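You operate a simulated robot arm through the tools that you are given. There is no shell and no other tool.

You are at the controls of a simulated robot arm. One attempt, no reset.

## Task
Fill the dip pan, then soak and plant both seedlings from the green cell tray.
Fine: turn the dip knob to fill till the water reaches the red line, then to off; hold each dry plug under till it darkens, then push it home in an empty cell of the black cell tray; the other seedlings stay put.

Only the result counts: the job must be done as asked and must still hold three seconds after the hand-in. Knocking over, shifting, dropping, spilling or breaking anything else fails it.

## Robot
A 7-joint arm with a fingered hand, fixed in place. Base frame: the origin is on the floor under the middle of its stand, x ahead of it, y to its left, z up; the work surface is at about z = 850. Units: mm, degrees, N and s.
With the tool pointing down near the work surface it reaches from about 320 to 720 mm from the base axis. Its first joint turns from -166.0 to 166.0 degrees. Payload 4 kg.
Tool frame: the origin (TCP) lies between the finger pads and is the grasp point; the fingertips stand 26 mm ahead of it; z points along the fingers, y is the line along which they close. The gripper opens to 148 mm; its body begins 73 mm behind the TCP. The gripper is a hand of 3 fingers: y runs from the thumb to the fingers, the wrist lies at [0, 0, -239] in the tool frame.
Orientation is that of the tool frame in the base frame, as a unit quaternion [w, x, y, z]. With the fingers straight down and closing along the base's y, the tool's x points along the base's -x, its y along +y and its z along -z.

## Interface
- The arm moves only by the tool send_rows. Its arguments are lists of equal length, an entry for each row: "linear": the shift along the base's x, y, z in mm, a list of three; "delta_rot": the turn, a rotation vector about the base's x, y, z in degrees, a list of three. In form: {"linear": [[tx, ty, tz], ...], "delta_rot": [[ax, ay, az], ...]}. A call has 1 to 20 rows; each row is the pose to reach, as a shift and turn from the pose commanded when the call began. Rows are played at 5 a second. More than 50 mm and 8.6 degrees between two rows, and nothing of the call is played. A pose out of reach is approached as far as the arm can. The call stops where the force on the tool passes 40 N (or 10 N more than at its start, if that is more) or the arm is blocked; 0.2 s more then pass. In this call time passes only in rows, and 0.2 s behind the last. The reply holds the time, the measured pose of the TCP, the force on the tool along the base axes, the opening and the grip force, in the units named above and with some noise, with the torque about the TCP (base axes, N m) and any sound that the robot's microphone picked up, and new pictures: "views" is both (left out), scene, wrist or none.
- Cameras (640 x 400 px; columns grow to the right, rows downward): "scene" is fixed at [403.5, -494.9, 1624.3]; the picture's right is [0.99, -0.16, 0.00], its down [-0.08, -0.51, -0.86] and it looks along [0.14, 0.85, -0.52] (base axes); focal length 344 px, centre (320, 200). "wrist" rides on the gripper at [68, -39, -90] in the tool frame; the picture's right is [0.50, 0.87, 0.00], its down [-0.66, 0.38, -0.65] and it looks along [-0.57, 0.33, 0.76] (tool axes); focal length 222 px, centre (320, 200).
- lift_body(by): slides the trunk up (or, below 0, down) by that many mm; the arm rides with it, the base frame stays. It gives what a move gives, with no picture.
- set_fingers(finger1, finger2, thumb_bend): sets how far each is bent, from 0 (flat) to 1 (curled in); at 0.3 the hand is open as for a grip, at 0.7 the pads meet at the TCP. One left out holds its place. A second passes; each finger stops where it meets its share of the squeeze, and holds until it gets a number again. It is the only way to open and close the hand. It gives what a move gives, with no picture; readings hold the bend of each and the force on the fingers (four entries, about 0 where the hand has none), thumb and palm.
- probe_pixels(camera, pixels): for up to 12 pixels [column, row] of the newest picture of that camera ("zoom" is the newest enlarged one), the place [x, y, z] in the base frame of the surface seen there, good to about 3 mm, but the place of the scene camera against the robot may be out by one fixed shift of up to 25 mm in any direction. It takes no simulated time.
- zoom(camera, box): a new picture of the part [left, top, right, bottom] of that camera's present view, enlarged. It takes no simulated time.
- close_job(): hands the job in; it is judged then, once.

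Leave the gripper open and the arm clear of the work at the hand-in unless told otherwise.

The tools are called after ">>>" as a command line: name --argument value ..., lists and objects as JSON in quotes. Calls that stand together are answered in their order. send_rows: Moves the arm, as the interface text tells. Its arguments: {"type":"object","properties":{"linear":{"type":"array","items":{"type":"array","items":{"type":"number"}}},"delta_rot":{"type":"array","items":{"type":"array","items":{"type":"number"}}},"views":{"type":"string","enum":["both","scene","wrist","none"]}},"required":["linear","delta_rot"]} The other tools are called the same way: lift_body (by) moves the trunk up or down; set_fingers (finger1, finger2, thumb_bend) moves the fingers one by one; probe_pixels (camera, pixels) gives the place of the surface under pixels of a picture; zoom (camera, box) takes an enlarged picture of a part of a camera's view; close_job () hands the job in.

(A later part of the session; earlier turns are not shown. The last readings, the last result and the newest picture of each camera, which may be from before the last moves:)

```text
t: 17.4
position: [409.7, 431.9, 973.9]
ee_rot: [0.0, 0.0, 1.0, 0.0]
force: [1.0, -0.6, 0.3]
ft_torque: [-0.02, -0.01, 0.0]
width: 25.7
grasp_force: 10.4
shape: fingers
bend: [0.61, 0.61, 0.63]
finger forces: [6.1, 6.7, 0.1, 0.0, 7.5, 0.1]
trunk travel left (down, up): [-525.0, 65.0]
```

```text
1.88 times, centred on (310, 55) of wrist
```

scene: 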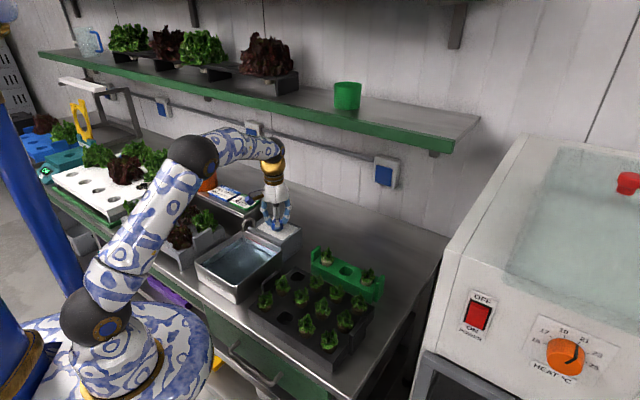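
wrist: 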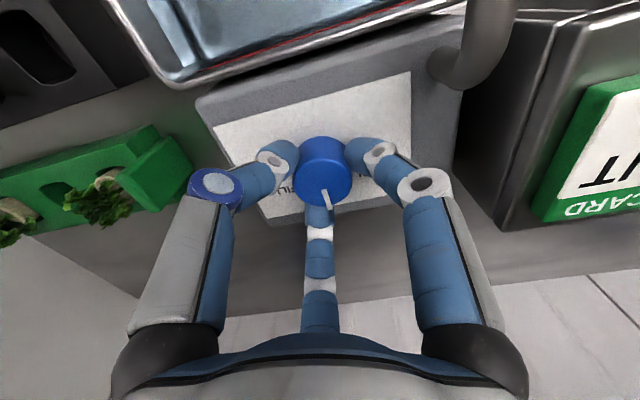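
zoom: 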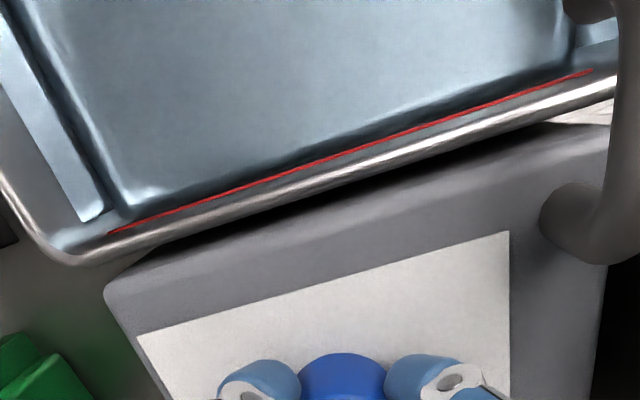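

The waterline meets the lower edge of the red line, flow stopped. I release the knob (open to 0.5) and rise.

>>> set_fingers --finger1 0.52 --finger2 0.52 --thumb_bend 0.52

>>> send_rows --linear '[[0, 0, 10], [0, 0, 30], [0, 0, 70], [0, 0, 110]]' --delta_rot '[[0, 0, 0], [0, 0, 0], [0, 0, 0], [0, 0, 0]]' --views "both"

>>> zoom --camera "wrist" --box '[200, 0, 440, 150]'

>>> zoom --camera "scene" --box '[243, 232, 275, 252]'

```text
t: 18.4
position: [409.1, 432.2, 973.8]
ee_rot: [0.001, 0.001, 1.0, 0.0]
force: [0.0, -0.9, 0.9]
ft_torque: [0.0, -0.01, -0.05]
width: 54.8
grasp_force: 0.1
shape: fingers
bend: [0.52, 0.52, 0.52]
finger forces: [0.0, 0.1, 0.0, 0.0, 0.0, 0.0]
trunk travel left (down, up): [-525.0, 65.0]
```

```text
t: 19.4
position: [408.9, 432.6, 1082.6]
ee_rot: [-0.001, 0.001, 1.0, 0.0]
force: [0.2, -0.5, -0.7]
ft_torque: [-0.02, 0.02, -0.02]
width: 55.3
grasp_force: 0.0
shape: fingers
bend: [0.52, 0.52, 0.52]
finger forces: [0.0, 0.1, 0.0, 0.0, 0.0, 0.0]
trunk travel left (down, up): [-525.0, 65.0]
```

scene: 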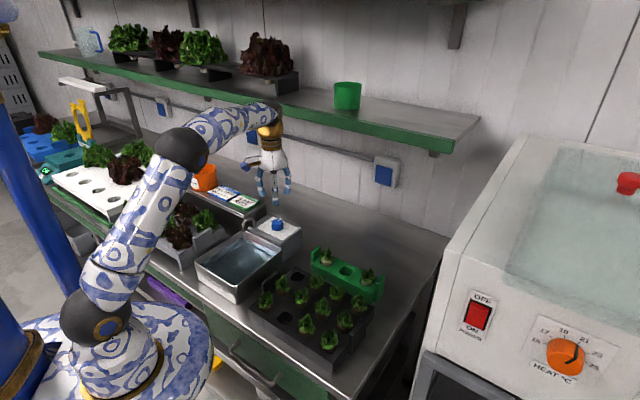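
wrist: 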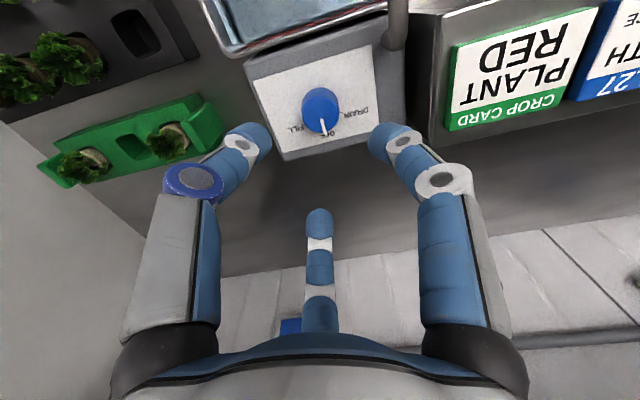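

```text
2.67 times, centred on (320, 75) of wrist
```

zoom: 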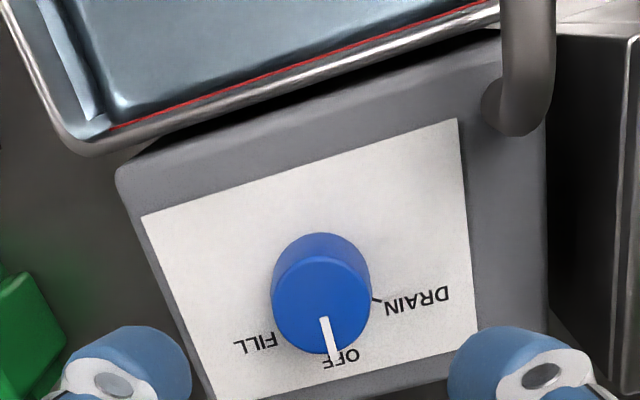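

```text
16.00 times, centred on (259, 242) of scene
```

zoom: 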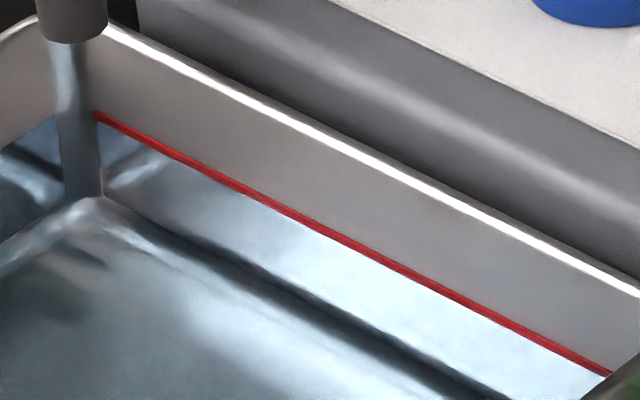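

Knob points to OFF and the water level holds at the line. Next I move over the right green-tray seedling (546,290) at z≈1060, turning +45° so no finger faces the end handle.

>>> send_rows --linear '[[23, -24, -4], [46, -48, -8], [69, -72, -12], [92, -96, -16], [115, -120, -20], [137.5, -143, -23]]' --delta_rot '[[0, 0, 7.5], [0, 0, 15], [0, 0, 22.5], [0, 0, 30], [0, 0, 37.5], [0, 0, 45]]' --views "both"

>>> zoom --camera "wrist" --box '[230, 50, 410, 162]'

```text
t: 20.8
position: [547.1, 286.2, 1060.4]
ee_rot: [0.0, -0.382, 0.924, 0.0]
force: [0.1, 0.6, 0.4]
ft_torque: [-0.02, 0.01, 0.03]
width: 55.3
grasp_force: 0.1
shape: fingers
bend: [0.52, 0.52, 0.52]
finger forces: [0.0, 0.1, 0.1, 0.0, 0.1, 0.0]
trunk travel left (down, up): [-525.0, 65.0]
```

scene: 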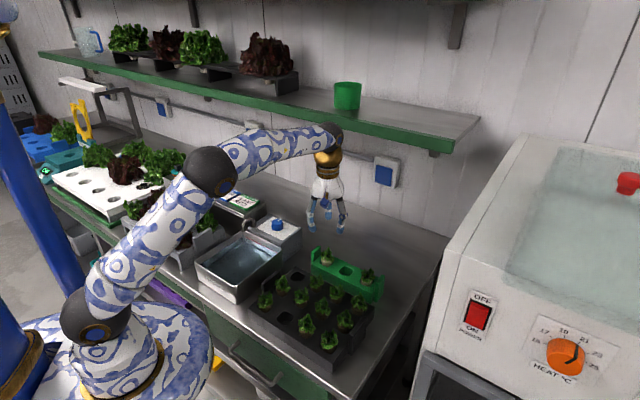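
wrist: 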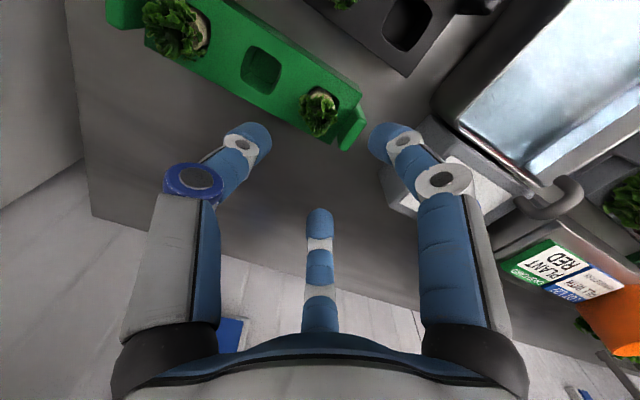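

```text
3.56 times, centred on (320, 106) of wrist
```

zoom: 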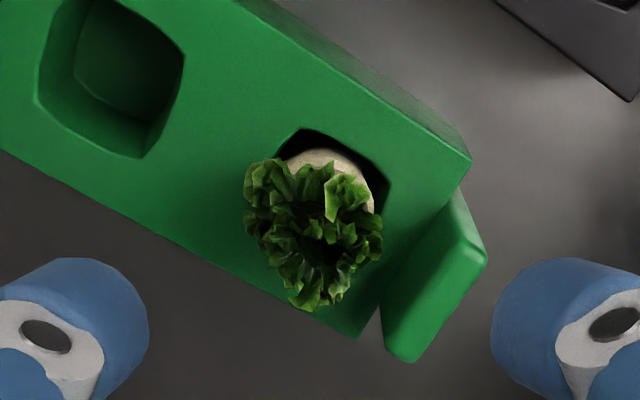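

I probe the plug rim, cell corners, leaf points and the handle in this zoom to find the exact center.

>>> probe_pixels --camera "zoom" --pixels '[[325, 158], [355, 180], [300, 162], [368, 200], [302, 128], [392, 185], [275, 160], [375, 235], [440, 250], [460, 195], [320, 240], [340, 200]]'

>>> probe_pixels --camera "zoom" --pixels '[[85, 5], [182, 55], [140, 155], [38, 100], [470, 160], [365, 335], [230, 2], [430, 215], [395, 340], [320, 300], [255, 180], [378, 250]]'

```text
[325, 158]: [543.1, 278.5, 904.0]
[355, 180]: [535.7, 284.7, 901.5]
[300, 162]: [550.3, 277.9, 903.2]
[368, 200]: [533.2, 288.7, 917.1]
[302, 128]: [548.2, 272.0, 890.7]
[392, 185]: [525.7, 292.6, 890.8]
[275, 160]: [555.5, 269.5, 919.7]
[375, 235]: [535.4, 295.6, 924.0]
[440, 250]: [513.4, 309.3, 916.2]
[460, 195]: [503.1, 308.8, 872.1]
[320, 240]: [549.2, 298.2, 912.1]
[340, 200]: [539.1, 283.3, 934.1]
```

```text
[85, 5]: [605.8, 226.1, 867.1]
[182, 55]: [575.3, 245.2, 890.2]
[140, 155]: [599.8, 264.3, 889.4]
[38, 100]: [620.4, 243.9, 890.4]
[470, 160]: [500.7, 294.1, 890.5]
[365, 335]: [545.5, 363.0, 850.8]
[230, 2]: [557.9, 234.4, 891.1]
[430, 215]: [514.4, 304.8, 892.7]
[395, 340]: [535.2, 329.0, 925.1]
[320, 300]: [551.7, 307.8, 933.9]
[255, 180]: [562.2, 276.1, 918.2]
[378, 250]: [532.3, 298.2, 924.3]
```

Plug top is z≈904 with ~15 mm radius centered at about (547.3,293); averaging readings, the TCP is at ≈(546.3,289.1,1061). I shift (+1,+3.9) and descend to ≈965, then check.

>>> send_rows --linear '[[0.5, 2, -20], [1, 3.9, -45], [1, 3.9, -70], [1, 3.9, -96]]' --delta_rot '[[0, 0, 0], [0, 0, 0], [0, 0, 0], [0, 0, 0]]' --views "both"

>>> zoom --camera "wrist" --box '[220, 90, 420, 215]'

>>> zoom --camera "scene" --box '[290, 215, 402, 285]'

```text
t: 21.8
position: [548.1, 294.3, 963.1]
ee_rot: [-0.001, -0.382, 0.924, 0.0]
force: [0.6, 0.4, -0.1]
ft_torque: [0.01, 0.01, -0.02]
width: 55.0
grasp_force: 0.0
shape: fingers
bend: [0.52, 0.52, 0.52]
finger forces: [0.0, 0.0, 0.1, 0.0, 0.0, 0.1]
trunk travel left (down, up): [-525.0, 65.0]
```

scene: 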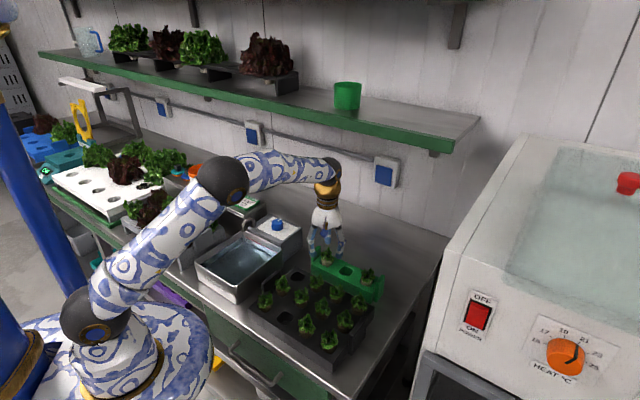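
wrist: 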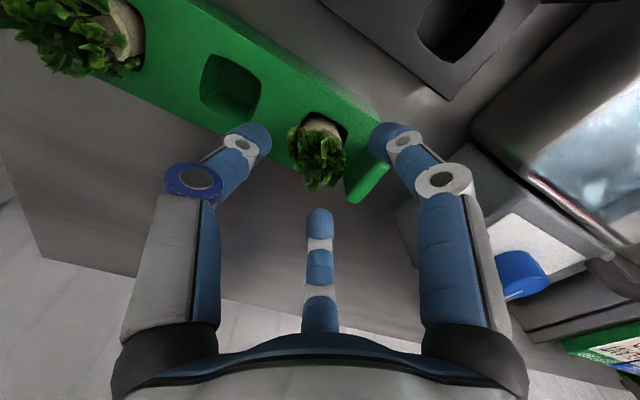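

```text
3.20 times, centred on (320, 152) of wrist
```

zoom: 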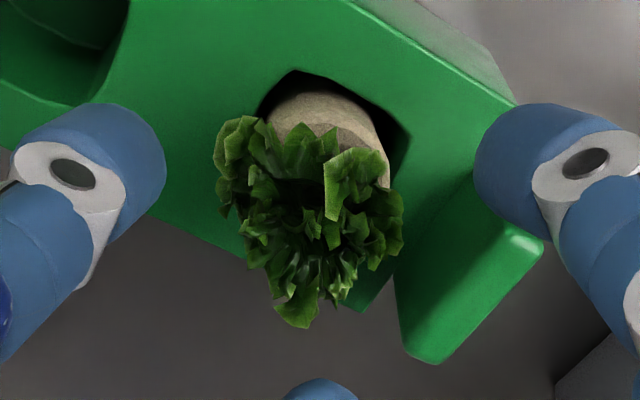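

```text
5.71 times, centred on (346, 250) of scene
```

zoom: 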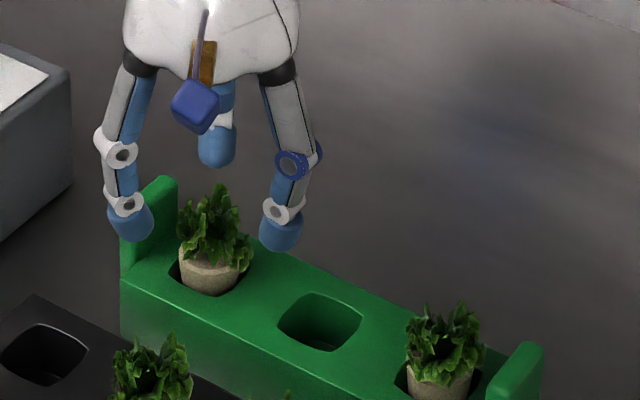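

The fingers straddle the seedling with clear space to the handle. I shift slightly (-1.5,+0.4) and descend 38 mm so fingertips are just above the tray top.

>>> send_rows --linear '[[-1, 0.3, -12], [-1.5, 0.4, -24], [-1.5, 0.4, -33], [-1.5, 0.4, -38]]' --delta_rot '[[0, 0, 0], [0, 0, 0], [0, 0, 0], [0, 0, 0]]' --views "both"

>>> zoom --camera "wrist" --box '[220, 90, 420, 215]'

>>> zoom --camera "scene" --box '[290, 215, 402, 285]'

```text
t: 22.8
position: [545.7, 292.9, 925.9]
ee_rot: [-0.001, -0.382, 0.924, -0.001]
force: [-0.1, 0.4, -0.8]
ft_torque: [0.01, 0.01, 0.01]
width: 54.9
grasp_force: 0.0
shape: fingers
bend: [0.52, 0.52, 0.52]
finger forces: [0.0, 0.0, 0.0, 0.1, 0.1, 0.0]
trunk travel left (down, up): [-525.0, 65.0]
```

scene: 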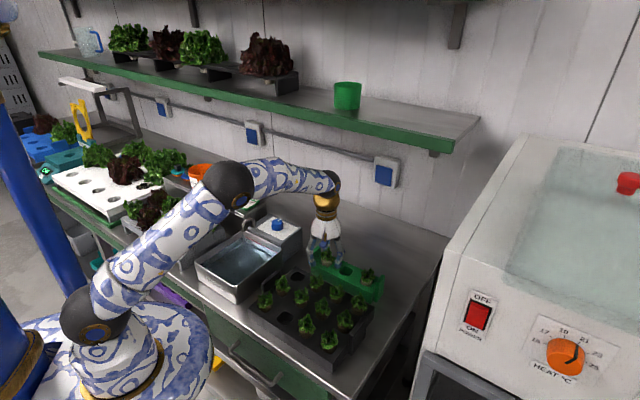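
wrist: 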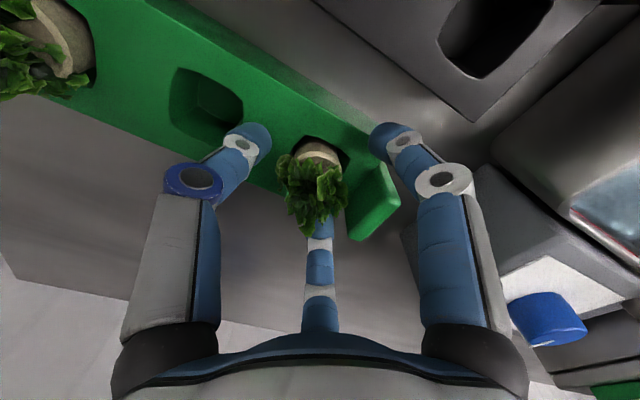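

```text
3.20 times, centred on (320, 152) of wrist
```

zoom: 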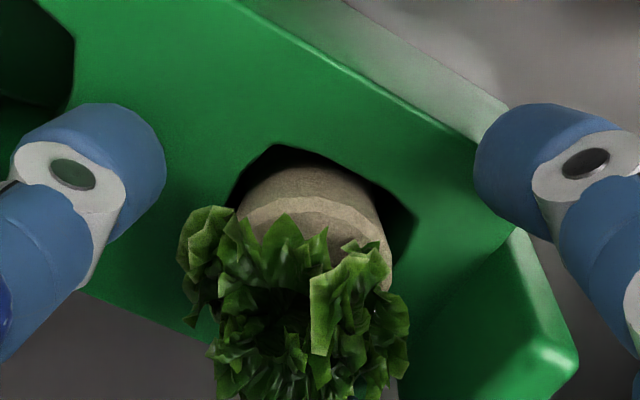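

```text
5.71 times, centred on (346, 250) of scene
```

zoom: 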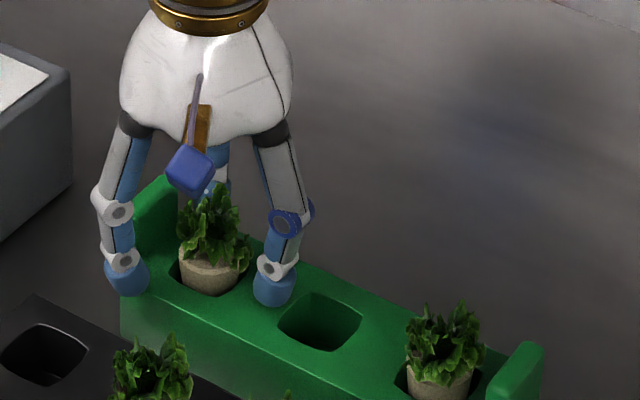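

Fingertips are just above the tray around the plug with no contact force. I close to 0.58 and look.

>>> set_fingers --finger1 0.58 --finger2 0.58 --thumb_bend 0.58

>>> zoom --camera "wrist" --box '[220, 90, 420, 215]'

>>> zoom --camera "scene" --box '[290, 215, 402, 285]'

```text
t: 23.8
position: [545.2, 294.0, 926.2]
ee_rot: [-0.001, -0.382, 0.924, 0.001]
force: [0.2, 0.4, 0.4]
ft_torque: [0.0, -0.02, 0.02]
width: 39.6
grasp_force: 0.1
shape: fingers
bend: [0.57, 0.57, 0.57]
finger forces: [0.1, 0.1, 0.0, 0.0, 0.1, 0.0]
trunk travel left (down, up): [-525.0, 65.0]
```

```text
3.20 times, centred on (320, 152) of wrist
```

zoom: 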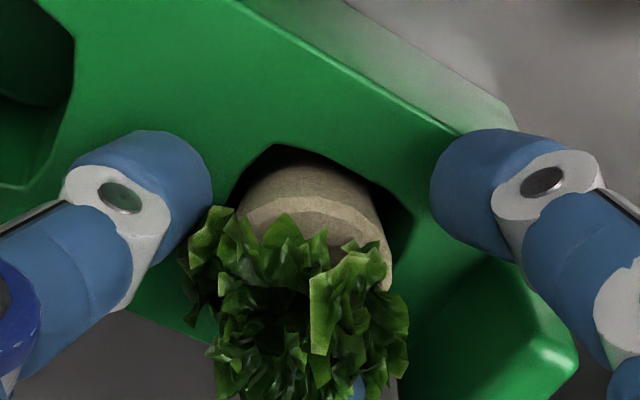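

```text
5.71 times, centred on (346, 250) of scene
```

zoom: 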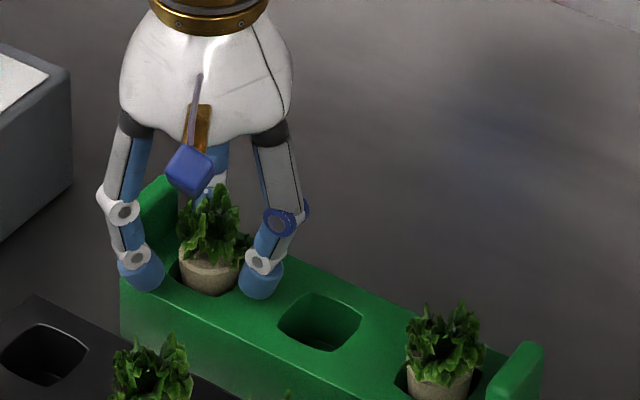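

Fingers are close, symmetric, no contact. I lower 2.5 mm and close to 0.62.

>>> send_rows --linear '[[0.8, -0.2, -1.5], [1, -0.3, -2.5]]' --delta_rot '[[0, 0, 0], [0, 0, 0]]' --views "none"

>>> set_fingers --finger1 0.62 --finger2 0.62 --thumb_bend 0.62

>>> zoom --camera "wrist" --box '[220, 90, 420, 215]'

>>> zoom --camera "scene" --box '[290, 215, 402, 285]'

```text
t: 24.4
position: [547.6, 293.5, 926.2]
ee_rot: [0.0, -0.383, 0.924, 0.0]
force: [-0.7, 1.9, 6.3]
ft_torque: [0.11, 0.13, -0.02]
width: 40.0
grasp_force: 3.8
shape: fingers
bend: [0.57, 0.57, 0.57]
finger forces: [3.7, 2.9, 0.0, 0.0, 0.0, 0.0]
trunk travel left (down, up): [-525.0, 65.0]
```

```text
t: 25.4
position: [545.6, 293.3, 922.5]
ee_rot: [-0.001, -0.382, 0.924, 0.0]
force: [-0.1, -0.1, -0.1]
ft_torque: [0.02, 0.01, -0.02]
width: 25.7
grasp_force: 1.1
shape: fingers
bend: [0.61, 0.61, 0.61]
finger forces: [0.2, 1.4, 0.0, 0.0, 0.9, 0.0]
trunk travel left (down, up): [-525.0, 65.0]
```

```text
3.20 times, centred on (320, 152) of wrist
```

zoom: 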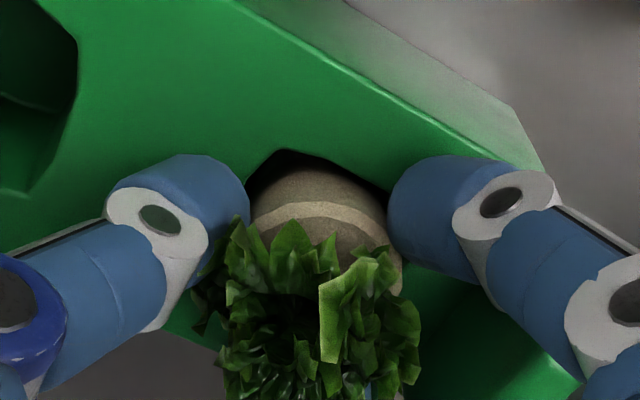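

```text
5.71 times, centred on (346, 250) of scene
```

zoom: 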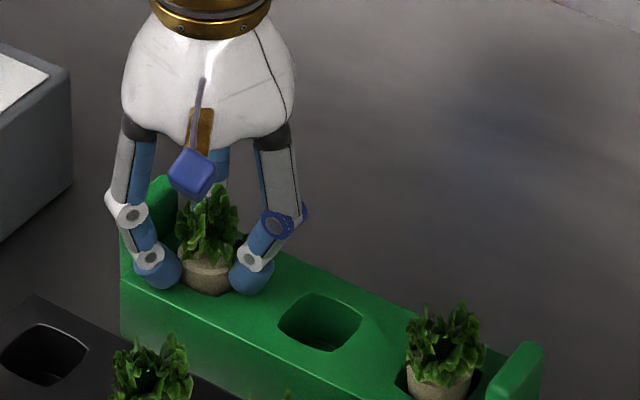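

Contact with the tray vanished as the fingers closed; they're now lightly touching the plug (~1 N). I close to 0.66 to grip.

>>> set_fingers --finger1 0.66 --finger2 0.66 --thumb_bend 0.66

>>> zoom --camera "wrist" --box '[220, 90, 420, 215]'

>>> zoom --camera "scene" --box '[290, 215, 402, 285]'

```text
t: 26.4
position: [546.1, 293.3, 925.6]
ee_rot: [-0.001, -0.381, 0.924, 0.001]
force: [0.6, -0.4, 0.2]
ft_torque: [0.02, 0.01, 0.01]
width: 23.2
grasp_force: 6.2
shape: fingers
bend: [0.62, 0.61, 0.63]
finger forces: [3.3, 4.3, 0.1, 0.1, 4.9, 0.0]
trunk travel left (down, up): [-525.0, 65.0]
```

```text
3.20 times, centred on (320, 152) of wrist
```

zoom: 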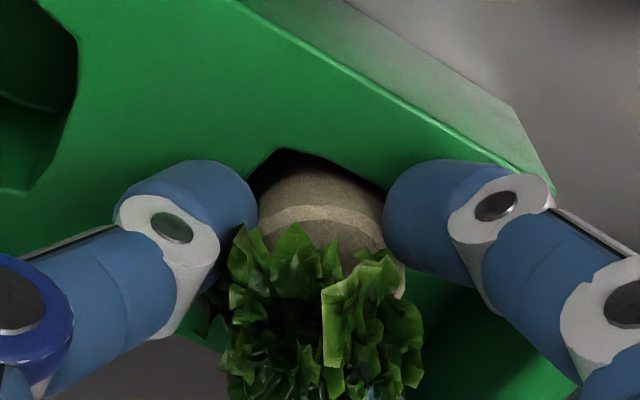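

```text
5.71 times, centred on (346, 250) of scene
```

zoom: 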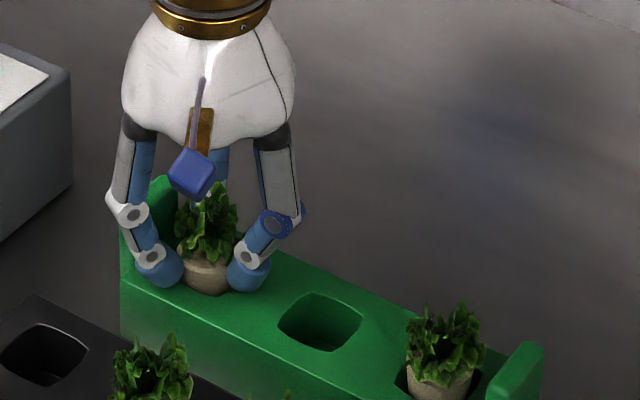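

Grip is ~4 N per finger on the plug. I add a bit (0.68) and lift slowly 20 mm to see if it follows.

>>> set_fingers --finger1 0.68 --finger2 0.68 --thumb_bend 0.68

>>> send_rows --linear '[[0, 0, 4], [0, 0, 8], [0, 0, 14], [0, 0, 20]]' --delta_rot '[[0, 0, 0], [0, 0, 0], [0, 0, 0], [0, 0, 0]]' --views "both"

>>> zoom --camera "scene" --box '[290, 215, 402, 285]'

```text
t: 27.4
position: [546.2, 293.6, 924.3]
ee_rot: [-0.002, -0.382, 0.924, 0.0]
force: [-0.5, -0.1, 0.1]
ft_torque: [0.03, -0.04, -0.02]
width: 22.9
grasp_force: 8.4
shape: fingers
bend: [0.62, 0.61, 0.64]
finger forces: [4.8, 6.2, 0.1, 0.0, 6.6, 0.0]
trunk travel left (down, up): [-525.0, 65.0]
```

```text
t: 28.4
position: [544.9, 292.8, 943.5]
ee_rot: [0.0, -0.382, 0.924, 0.0]
force: [1.3, 1.1, 0.1]
ft_torque: [0.0, 0.01, 0.0]
width: 22.4
grasp_force: 8.4
shape: fingers
bend: [0.62, 0.61, 0.64]
finger forces: [4.8, 6.1, 0.0, 0.1, 6.8, 0.1]
trunk travel left (down, up): [-525.0, 65.0]
```

scene: 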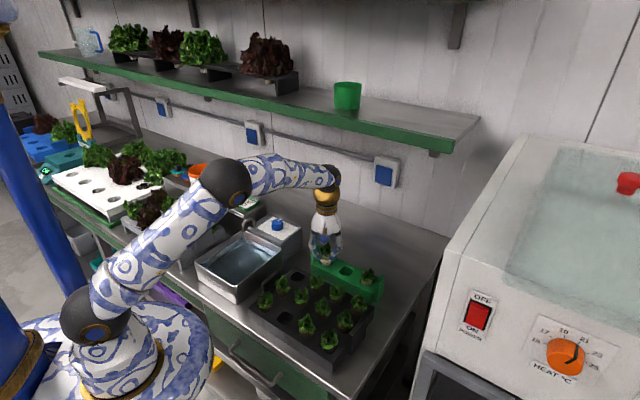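
wrist: 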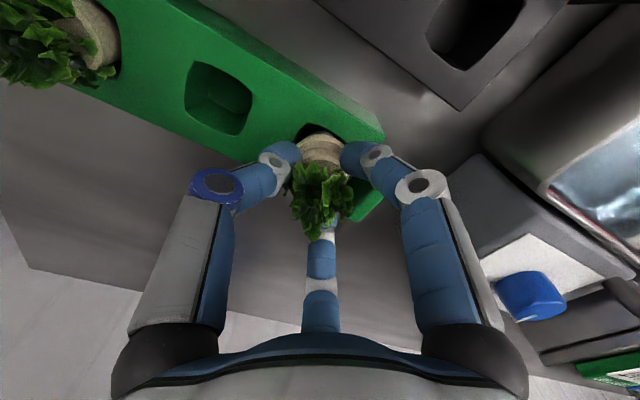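

```text
5.71 times, centred on (346, 250) of scene
```

zoom: 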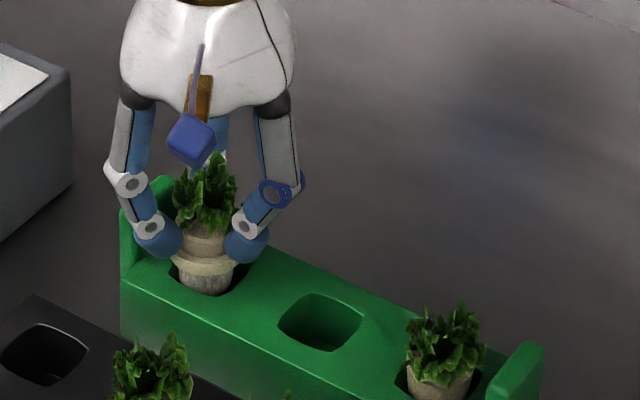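

The plug lifts cleanly with the hand. I raise to z≈1020 and carry it over the pan center region (≈305,320).

>>> send_rows --linear '[[0, 0, 30], [0, 0, 60], [-10, 1, 76], [-50, 5, 76], [-92, 9, 76], [-134, 14, 76], [-176, 19, 76], [-216, 24, 76], [-241, 27, 76]]' --delta_rot '[[0, 0, 0], [0, 0, 0], [0, 0, 0], [0, 0, 0], [0, 0, 0], [0, 0, 0], [0, 0, 0], [0, 0, 0], [0, 0, 0]]' --views "both"

>>> zoom --camera "scene" --box '[180, 190, 308, 270]'

```text
t: 30.4
position: [303.8, 321.7, 1019.5]
ee_rot: [0.0, -0.38, 0.925, 0.001]
force: [0.5, 0.2, -0.9]
ft_torque: [0.02, 0.01, 0.0]
width: 22.2
grasp_force: 8.9
shape: fingers
bend: [0.62, 0.61, 0.64]
finger forces: [4.7, 6.2, 0.1, 0.0, 6.7, 0.0]
trunk travel left (down, up): [-525.0, 65.0]
```

scene: 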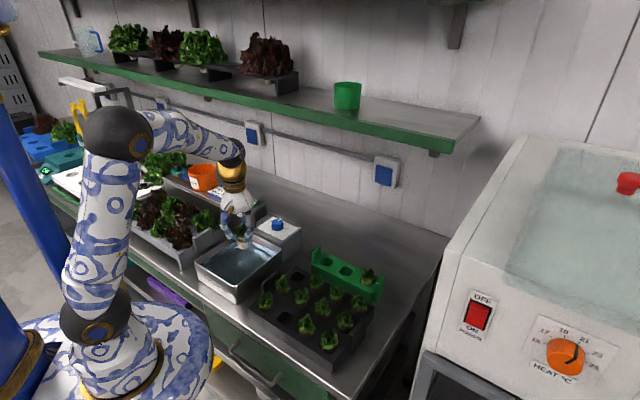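
wrist: 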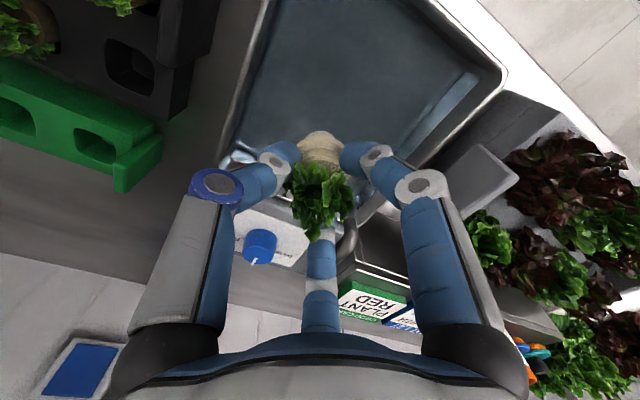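

```text
5.00 times, centred on (244, 230) of scene
```

zoom: 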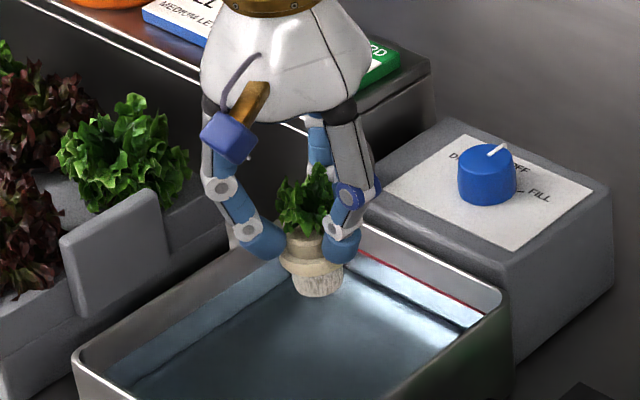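

I probe the pan rim and the water surface in the wrist view to place the dip precisely.

>>> probe_pixels --camera "wrist" --pixels '[[265, 10], [240, 85], [224, 140], [503, 75], [460, 25], [480, 110], [440, 155], [350, 70], [300, 80], [420, 60], [475, 80], [440, 120]]'

>>> zoom --camera "wrist" --box '[200, 0, 520, 200]'

```text
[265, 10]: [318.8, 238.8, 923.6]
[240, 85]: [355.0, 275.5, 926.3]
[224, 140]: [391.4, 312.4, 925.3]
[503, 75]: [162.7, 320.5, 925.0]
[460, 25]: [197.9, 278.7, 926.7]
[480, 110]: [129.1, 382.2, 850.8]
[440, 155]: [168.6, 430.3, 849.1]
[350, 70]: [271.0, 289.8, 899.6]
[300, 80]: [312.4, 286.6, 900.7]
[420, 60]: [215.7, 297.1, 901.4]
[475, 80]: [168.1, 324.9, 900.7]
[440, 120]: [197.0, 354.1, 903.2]
```

```text
2.00 times, centred on (360, 100) of wrist
```

zoom: 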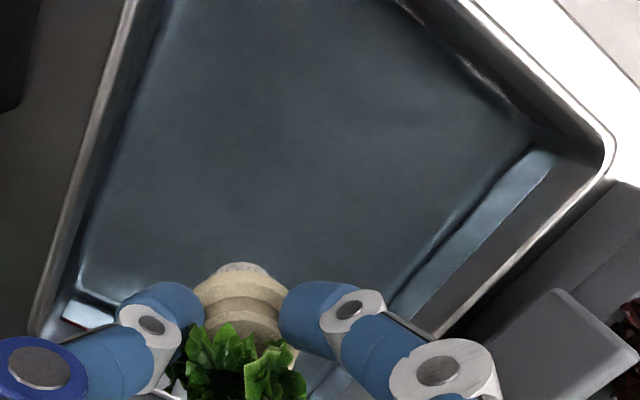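

Pan spans about x−y from −160 to 80 and x+y from 478 to 755 (center ≈(288,327)), water surface ≈901, floor 856. I shift to (290,327) and lower the plug to TCP ≈920.5 so its bottom is ~2 mm above the floor and its top is under water.

>>> send_rows --linear '[[-8, 4, -15], [-15, 7, -35], [-15, 7, -48], [-15, 7, -58], [-15, 7, -68], [-15, 7, -78], [-15, 7, -86], [-15, 7, -93], [-15, 7, -98], [-15, 7, -100]]' --delta_rot '[[0, 0, 0], [0, 0, 0], [0, 0, 0], [0, 0, 0], [0, 0, 0], [0, 0, 0], [0, 0, 0], [0, 0, 0], [0, 0, 0], [0, 0, 0]]' --views "both"

>>> zoom --camera "scene" --box '[180, 210, 308, 290]'

>>> zoom --camera "wrist" --box '[220, 90, 420, 215]'

```text
t: 32.6
position: [291.4, 328.5, 921.4]
ee_rot: [-0.001, -0.382, 0.924, -0.002]
force: [-0.5, -0.6, -0.4]
ft_torque: [-0.03, -0.02, 0.0]
width: 21.8
grasp_force: 8.7
shape: fingers
bend: [0.62, 0.61, 0.64]
finger forces: [4.7, 6.5, 0.1, 0.0, 6.6, 0.0]
trunk travel left (down, up): [-525.0, 65.0]
```

scene: 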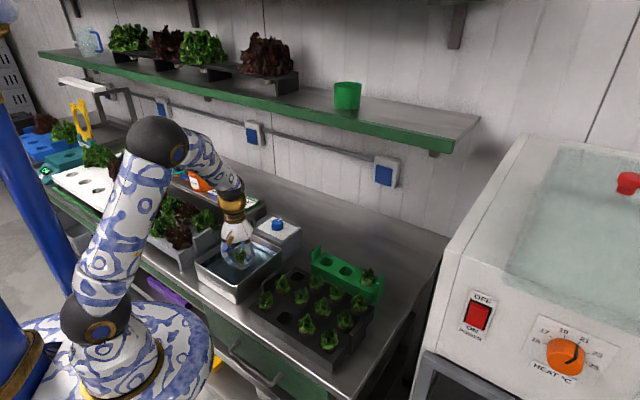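
wrist: 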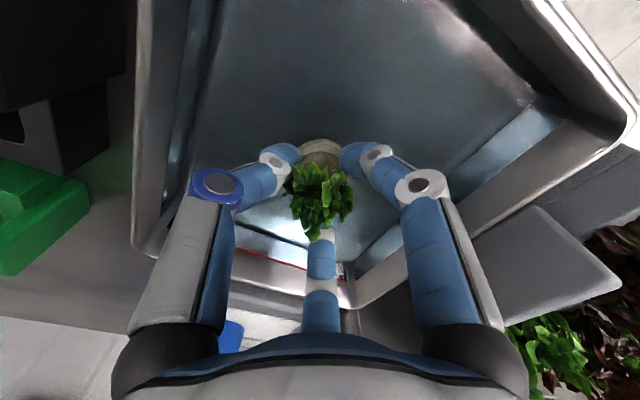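

```text
5.00 times, centred on (244, 250) of scene
```

zoom: 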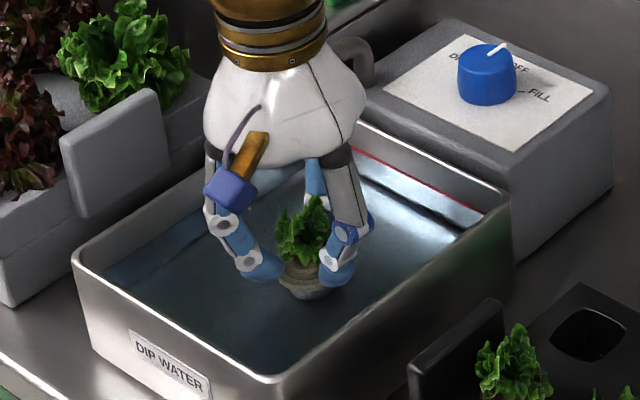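

```text
3.20 times, centred on (320, 152) of wrist
```

zoom: 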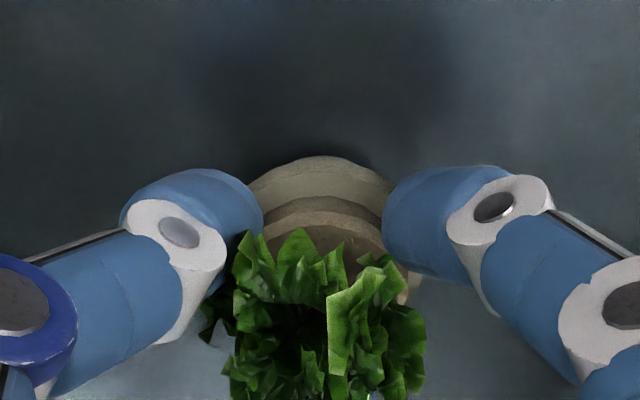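

The plug is in the water with no floor contact. I hold it for about 1 s and compare the color.

>>> send_rows --linear '[[0, 0, 0], [0, 0, 0], [0, 0, 0], [0, 0, 0], [0, 0, 0]]' --delta_rot '[[0, 0, 0], [0, 0, 0], [0, 0, 0], [0, 0, 0], [0, 0, 0]]' --views "both"

>>> zoom --camera "scene" --box '[215, 235, 263, 265]'

>>> zoom --camera "wrist" --box '[220, 90, 420, 215]'

```text
t: 33.8
position: [291.4, 327.3, 920.3]
ee_rot: [0.0, -0.383, 0.924, 0.0]
force: [-0.2, -0.2, 0.3]
ft_torque: [-0.04, 0.0, -0.04]
width: 22.1
grasp_force: 8.6
shape: fingers
bend: [0.62, 0.61, 0.64]
finger forces: [4.5, 6.4, 0.1, 0.1, 6.7, 0.0]
trunk travel left (down, up): [-525.0, 65.0]
```

scene: 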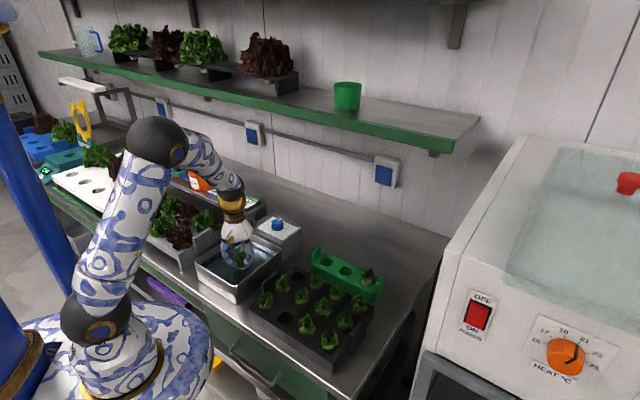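
wrist: 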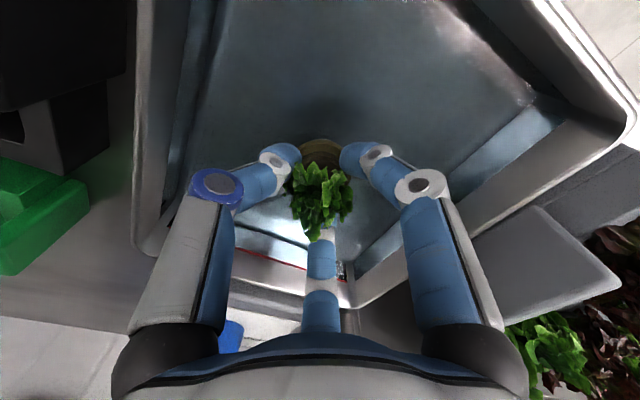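

```text
13.33 times, centred on (239, 250) of scene
```

zoom: 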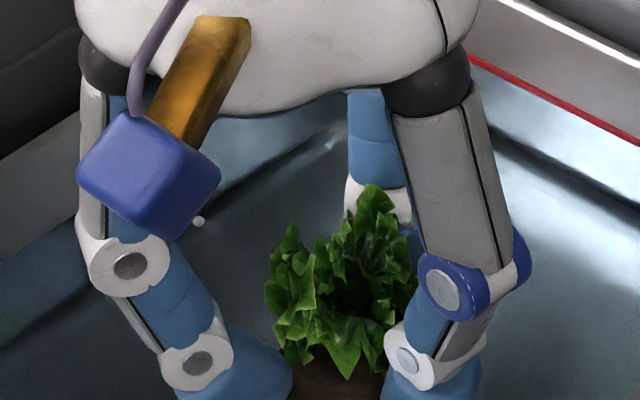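

```text
3.20 times, centred on (320, 152) of wrist
```

zoom: 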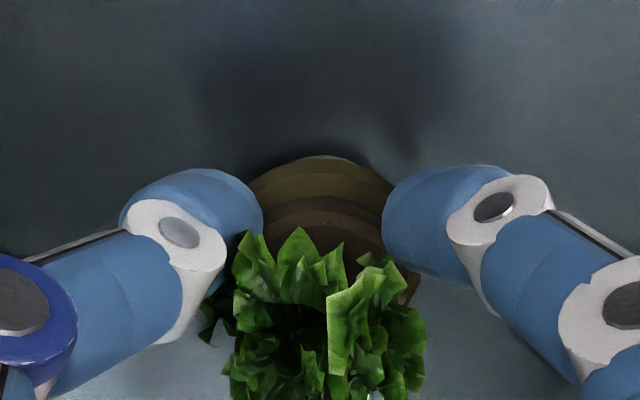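

The plug has turned dark brown. I hold ~2 s more to be sure it's fully soaked.

>>> send_rows --linear '[[0, 0, 0], [0, 0, 0], [0, 0, 0], [0, 0, 0], [0, 0, 0], [0, 0, 0], [0, 0, 0], [0, 0, 0], [0, 0, 0], [0, 0, 0]]' --delta_rot '[[0, 0, 0], [0, 0, 0], [0, 0, 0], [0, 0, 0], [0, 0, 0], [0, 0, 0], [0, 0, 0], [0, 0, 0], [0, 0, 0], [0, 0, 0]]' --views "both"

>>> zoom --camera "wrist" --box '[220, 90, 420, 215]'

```text
t: 36.0
position: [290.7, 327.8, 921.0]
ee_rot: [-0.001, -0.381, 0.924, 0.0]
force: [0.0, -0.4, 0.0]
ft_torque: [0.03, 0.03, 0.01]
width: 22.1
grasp_force: 8.8
shape: fingers
bend: [0.62, 0.61, 0.64]
finger forces: [4.6, 6.4, 0.0, 0.0, 6.7, 0.0]
trunk travel left (down, up): [-525.0, 65.0]
```

scene: 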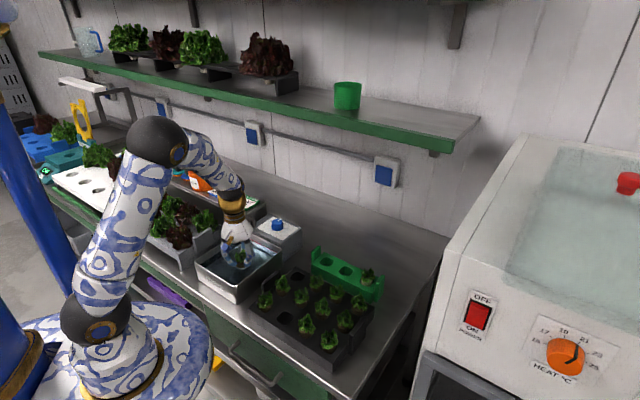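
wrist: 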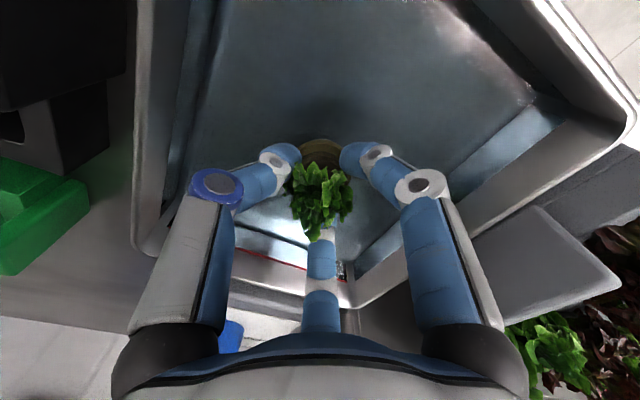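

```text
3.20 times, centred on (320, 152) of wrist
```

zoom: 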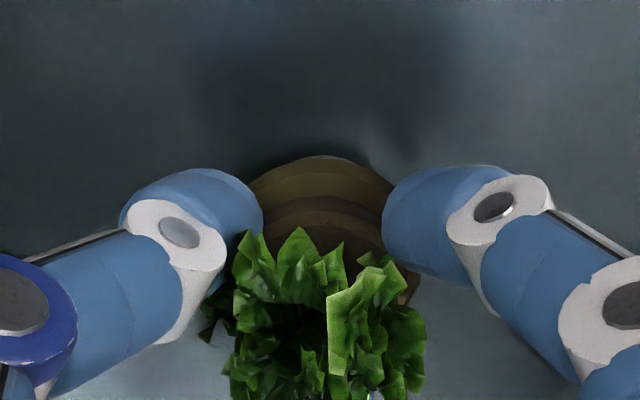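

Color no longer changes: soaked. I lift out and carry it to above empty cell A (≈452,243), turning back −45° so the fingers avoid the neighbours.

>>> send_rows --linear '[[0, 0, 8], [0, 0, 18], [0, 0, 30], [0, 0, 45], [0, 0, 70], [0, 0, 100], [25, -13, 100], [55, -29, 100], [90, -47, 100], [125, -65, 100], [162, -84, 100]]' --delta_rot '[[0, 0, 0], [0, 0, 0], [0, 0, 0], [0, 0, 0], [0, 0, -5], [0, 0, -10], [0, 0, -17], [0, 0, -24], [0, 0, -31], [0, 0, -38], [0, 0, -45]]' --views "both"

>>> zoom --camera "wrist" --box '[200, 20, 440, 170]'

>>> zoom --camera "scene" --box '[230, 210, 390, 310]'

```text
t: 38.4
position: [451.4, 245.1, 1019.6]
ee_rot: [0.0, 0.002, 1.0, 0.001]
force: [0.2, 0.2, 0.3]
ft_torque: [0.03, 0.02, 0.01]
width: 21.6
grasp_force: 8.6
shape: fingers
bend: [0.62, 0.61, 0.64]
finger forces: [4.4, 6.5, 0.0, 0.0, 6.7, 0.0]
trunk travel left (down, up): [-525.0, 65.0]
```

scene: 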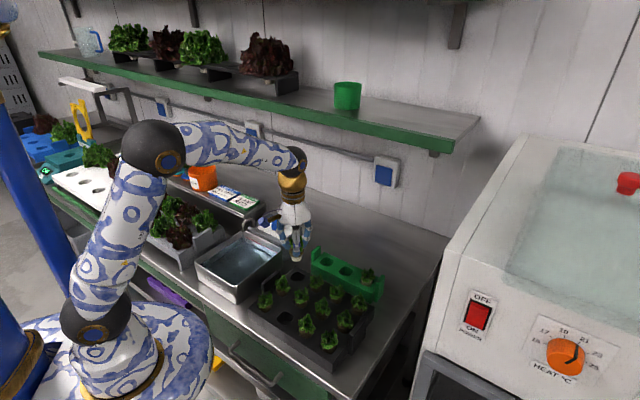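
wrist: 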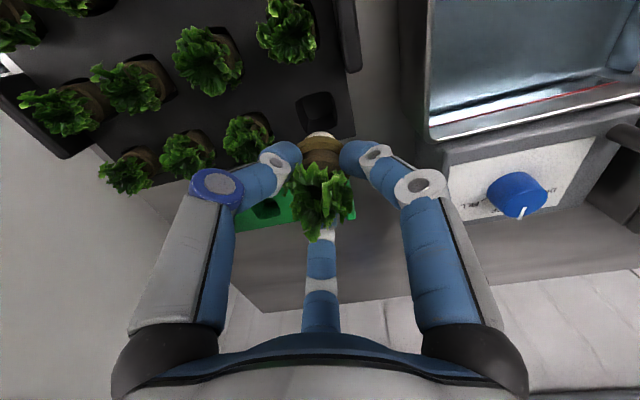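

```text
2.67 times, centred on (320, 95) of wrist
```

zoom: 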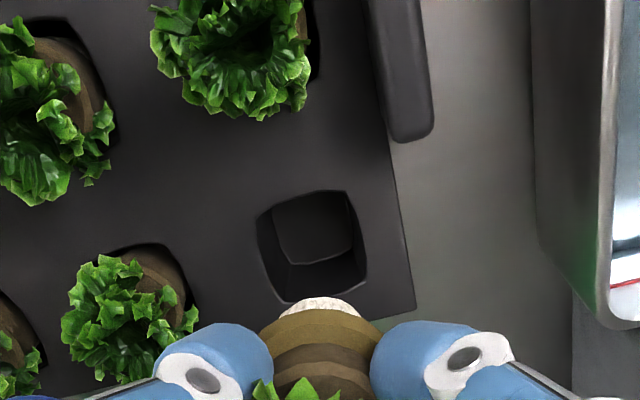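

```text
4.00 times, centred on (310, 260) of scene
```

zoom: 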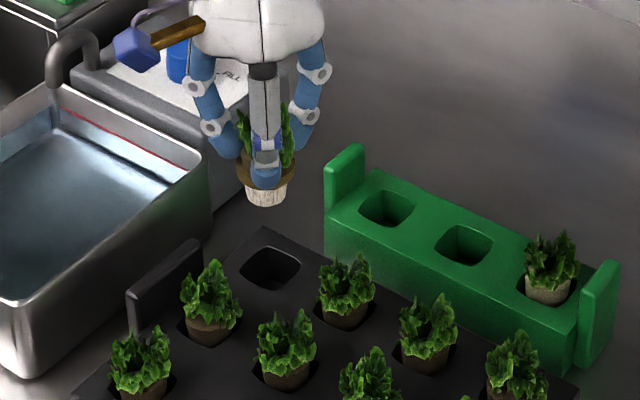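

The empty cell A is visible at zoom (310,245). I probe its rim corners and floor.

>>> zoom --camera "wrist" --box '[280, 80, 360, 130]'

>>> probe_pixels --camera "zoom" --pixels '[[320, 100], [135, 120], [310, 60], [350, 230], [180, 285], [250, 130], [100, 200], [380, 150], [220, 80], [260, 260]]'

```text
8.00 times, centred on (320, 105) of wrist
```

zoom: 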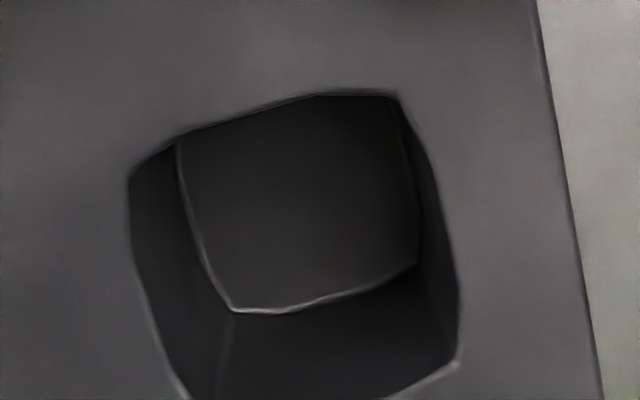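

```text
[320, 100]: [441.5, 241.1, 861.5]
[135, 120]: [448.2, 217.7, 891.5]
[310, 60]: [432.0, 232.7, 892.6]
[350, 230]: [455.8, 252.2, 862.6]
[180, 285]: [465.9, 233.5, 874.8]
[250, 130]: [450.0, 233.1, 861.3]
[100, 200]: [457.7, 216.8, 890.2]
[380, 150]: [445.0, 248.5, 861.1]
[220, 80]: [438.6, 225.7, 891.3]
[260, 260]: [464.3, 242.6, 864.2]
```

I zoom slightly lower and probe points just outside each rim corner.

>>> zoom --camera "wrist" --box '[280, 88, 360, 138]'

>>> probe_pixels --camera "zoom" --pixels '[[122, 110], [404, 24], [470, 300], [185, 350], [255, 60], [445, 150], [140, 230], [330, 330], [175, 80], [435, 80]]'

```text
8.00 times, centred on (320, 113) of wrist
```

zoom: 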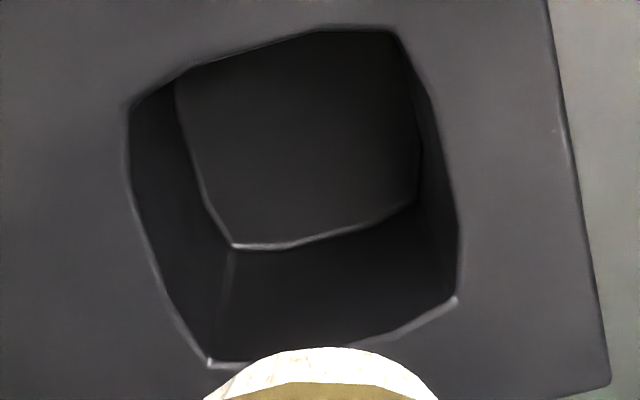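

```text
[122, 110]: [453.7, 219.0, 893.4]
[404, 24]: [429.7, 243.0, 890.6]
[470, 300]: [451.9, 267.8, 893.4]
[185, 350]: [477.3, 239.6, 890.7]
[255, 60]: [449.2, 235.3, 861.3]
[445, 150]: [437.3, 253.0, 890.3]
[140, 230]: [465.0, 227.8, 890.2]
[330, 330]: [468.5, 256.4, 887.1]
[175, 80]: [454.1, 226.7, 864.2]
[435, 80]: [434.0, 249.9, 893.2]
```

Cell A's rim corners average to ≈(453,242.4). To align the held plug rather than the TCP estimate, I probe points on the plug itself in the same camera.

>>> zoom --camera "wrist" --box '[280, 120, 360, 170]'

>>> probe_pixels --camera "zoom" --pixels '[[320, 110], [220, 120], [420, 120], [320, 150], [320, 200], [200, 160], [440, 160], [260, 105], [380, 105]]'

```text
8.00 times, centred on (320, 145) of wrist
```

zoom: 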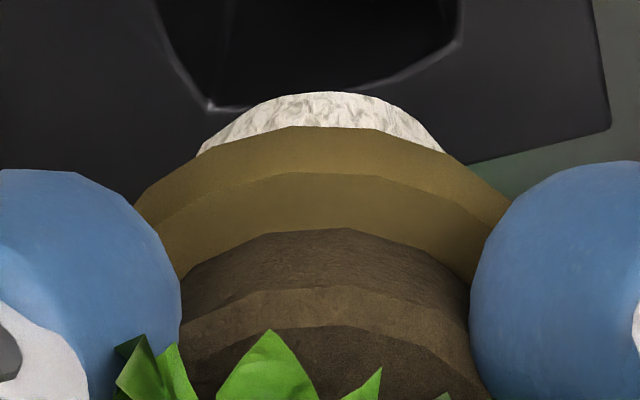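

```text
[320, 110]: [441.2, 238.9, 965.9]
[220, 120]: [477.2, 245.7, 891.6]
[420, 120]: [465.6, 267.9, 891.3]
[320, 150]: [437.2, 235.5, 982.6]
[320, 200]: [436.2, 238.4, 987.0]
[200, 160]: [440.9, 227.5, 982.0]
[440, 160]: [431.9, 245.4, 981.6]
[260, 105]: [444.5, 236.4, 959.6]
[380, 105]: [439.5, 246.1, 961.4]
```

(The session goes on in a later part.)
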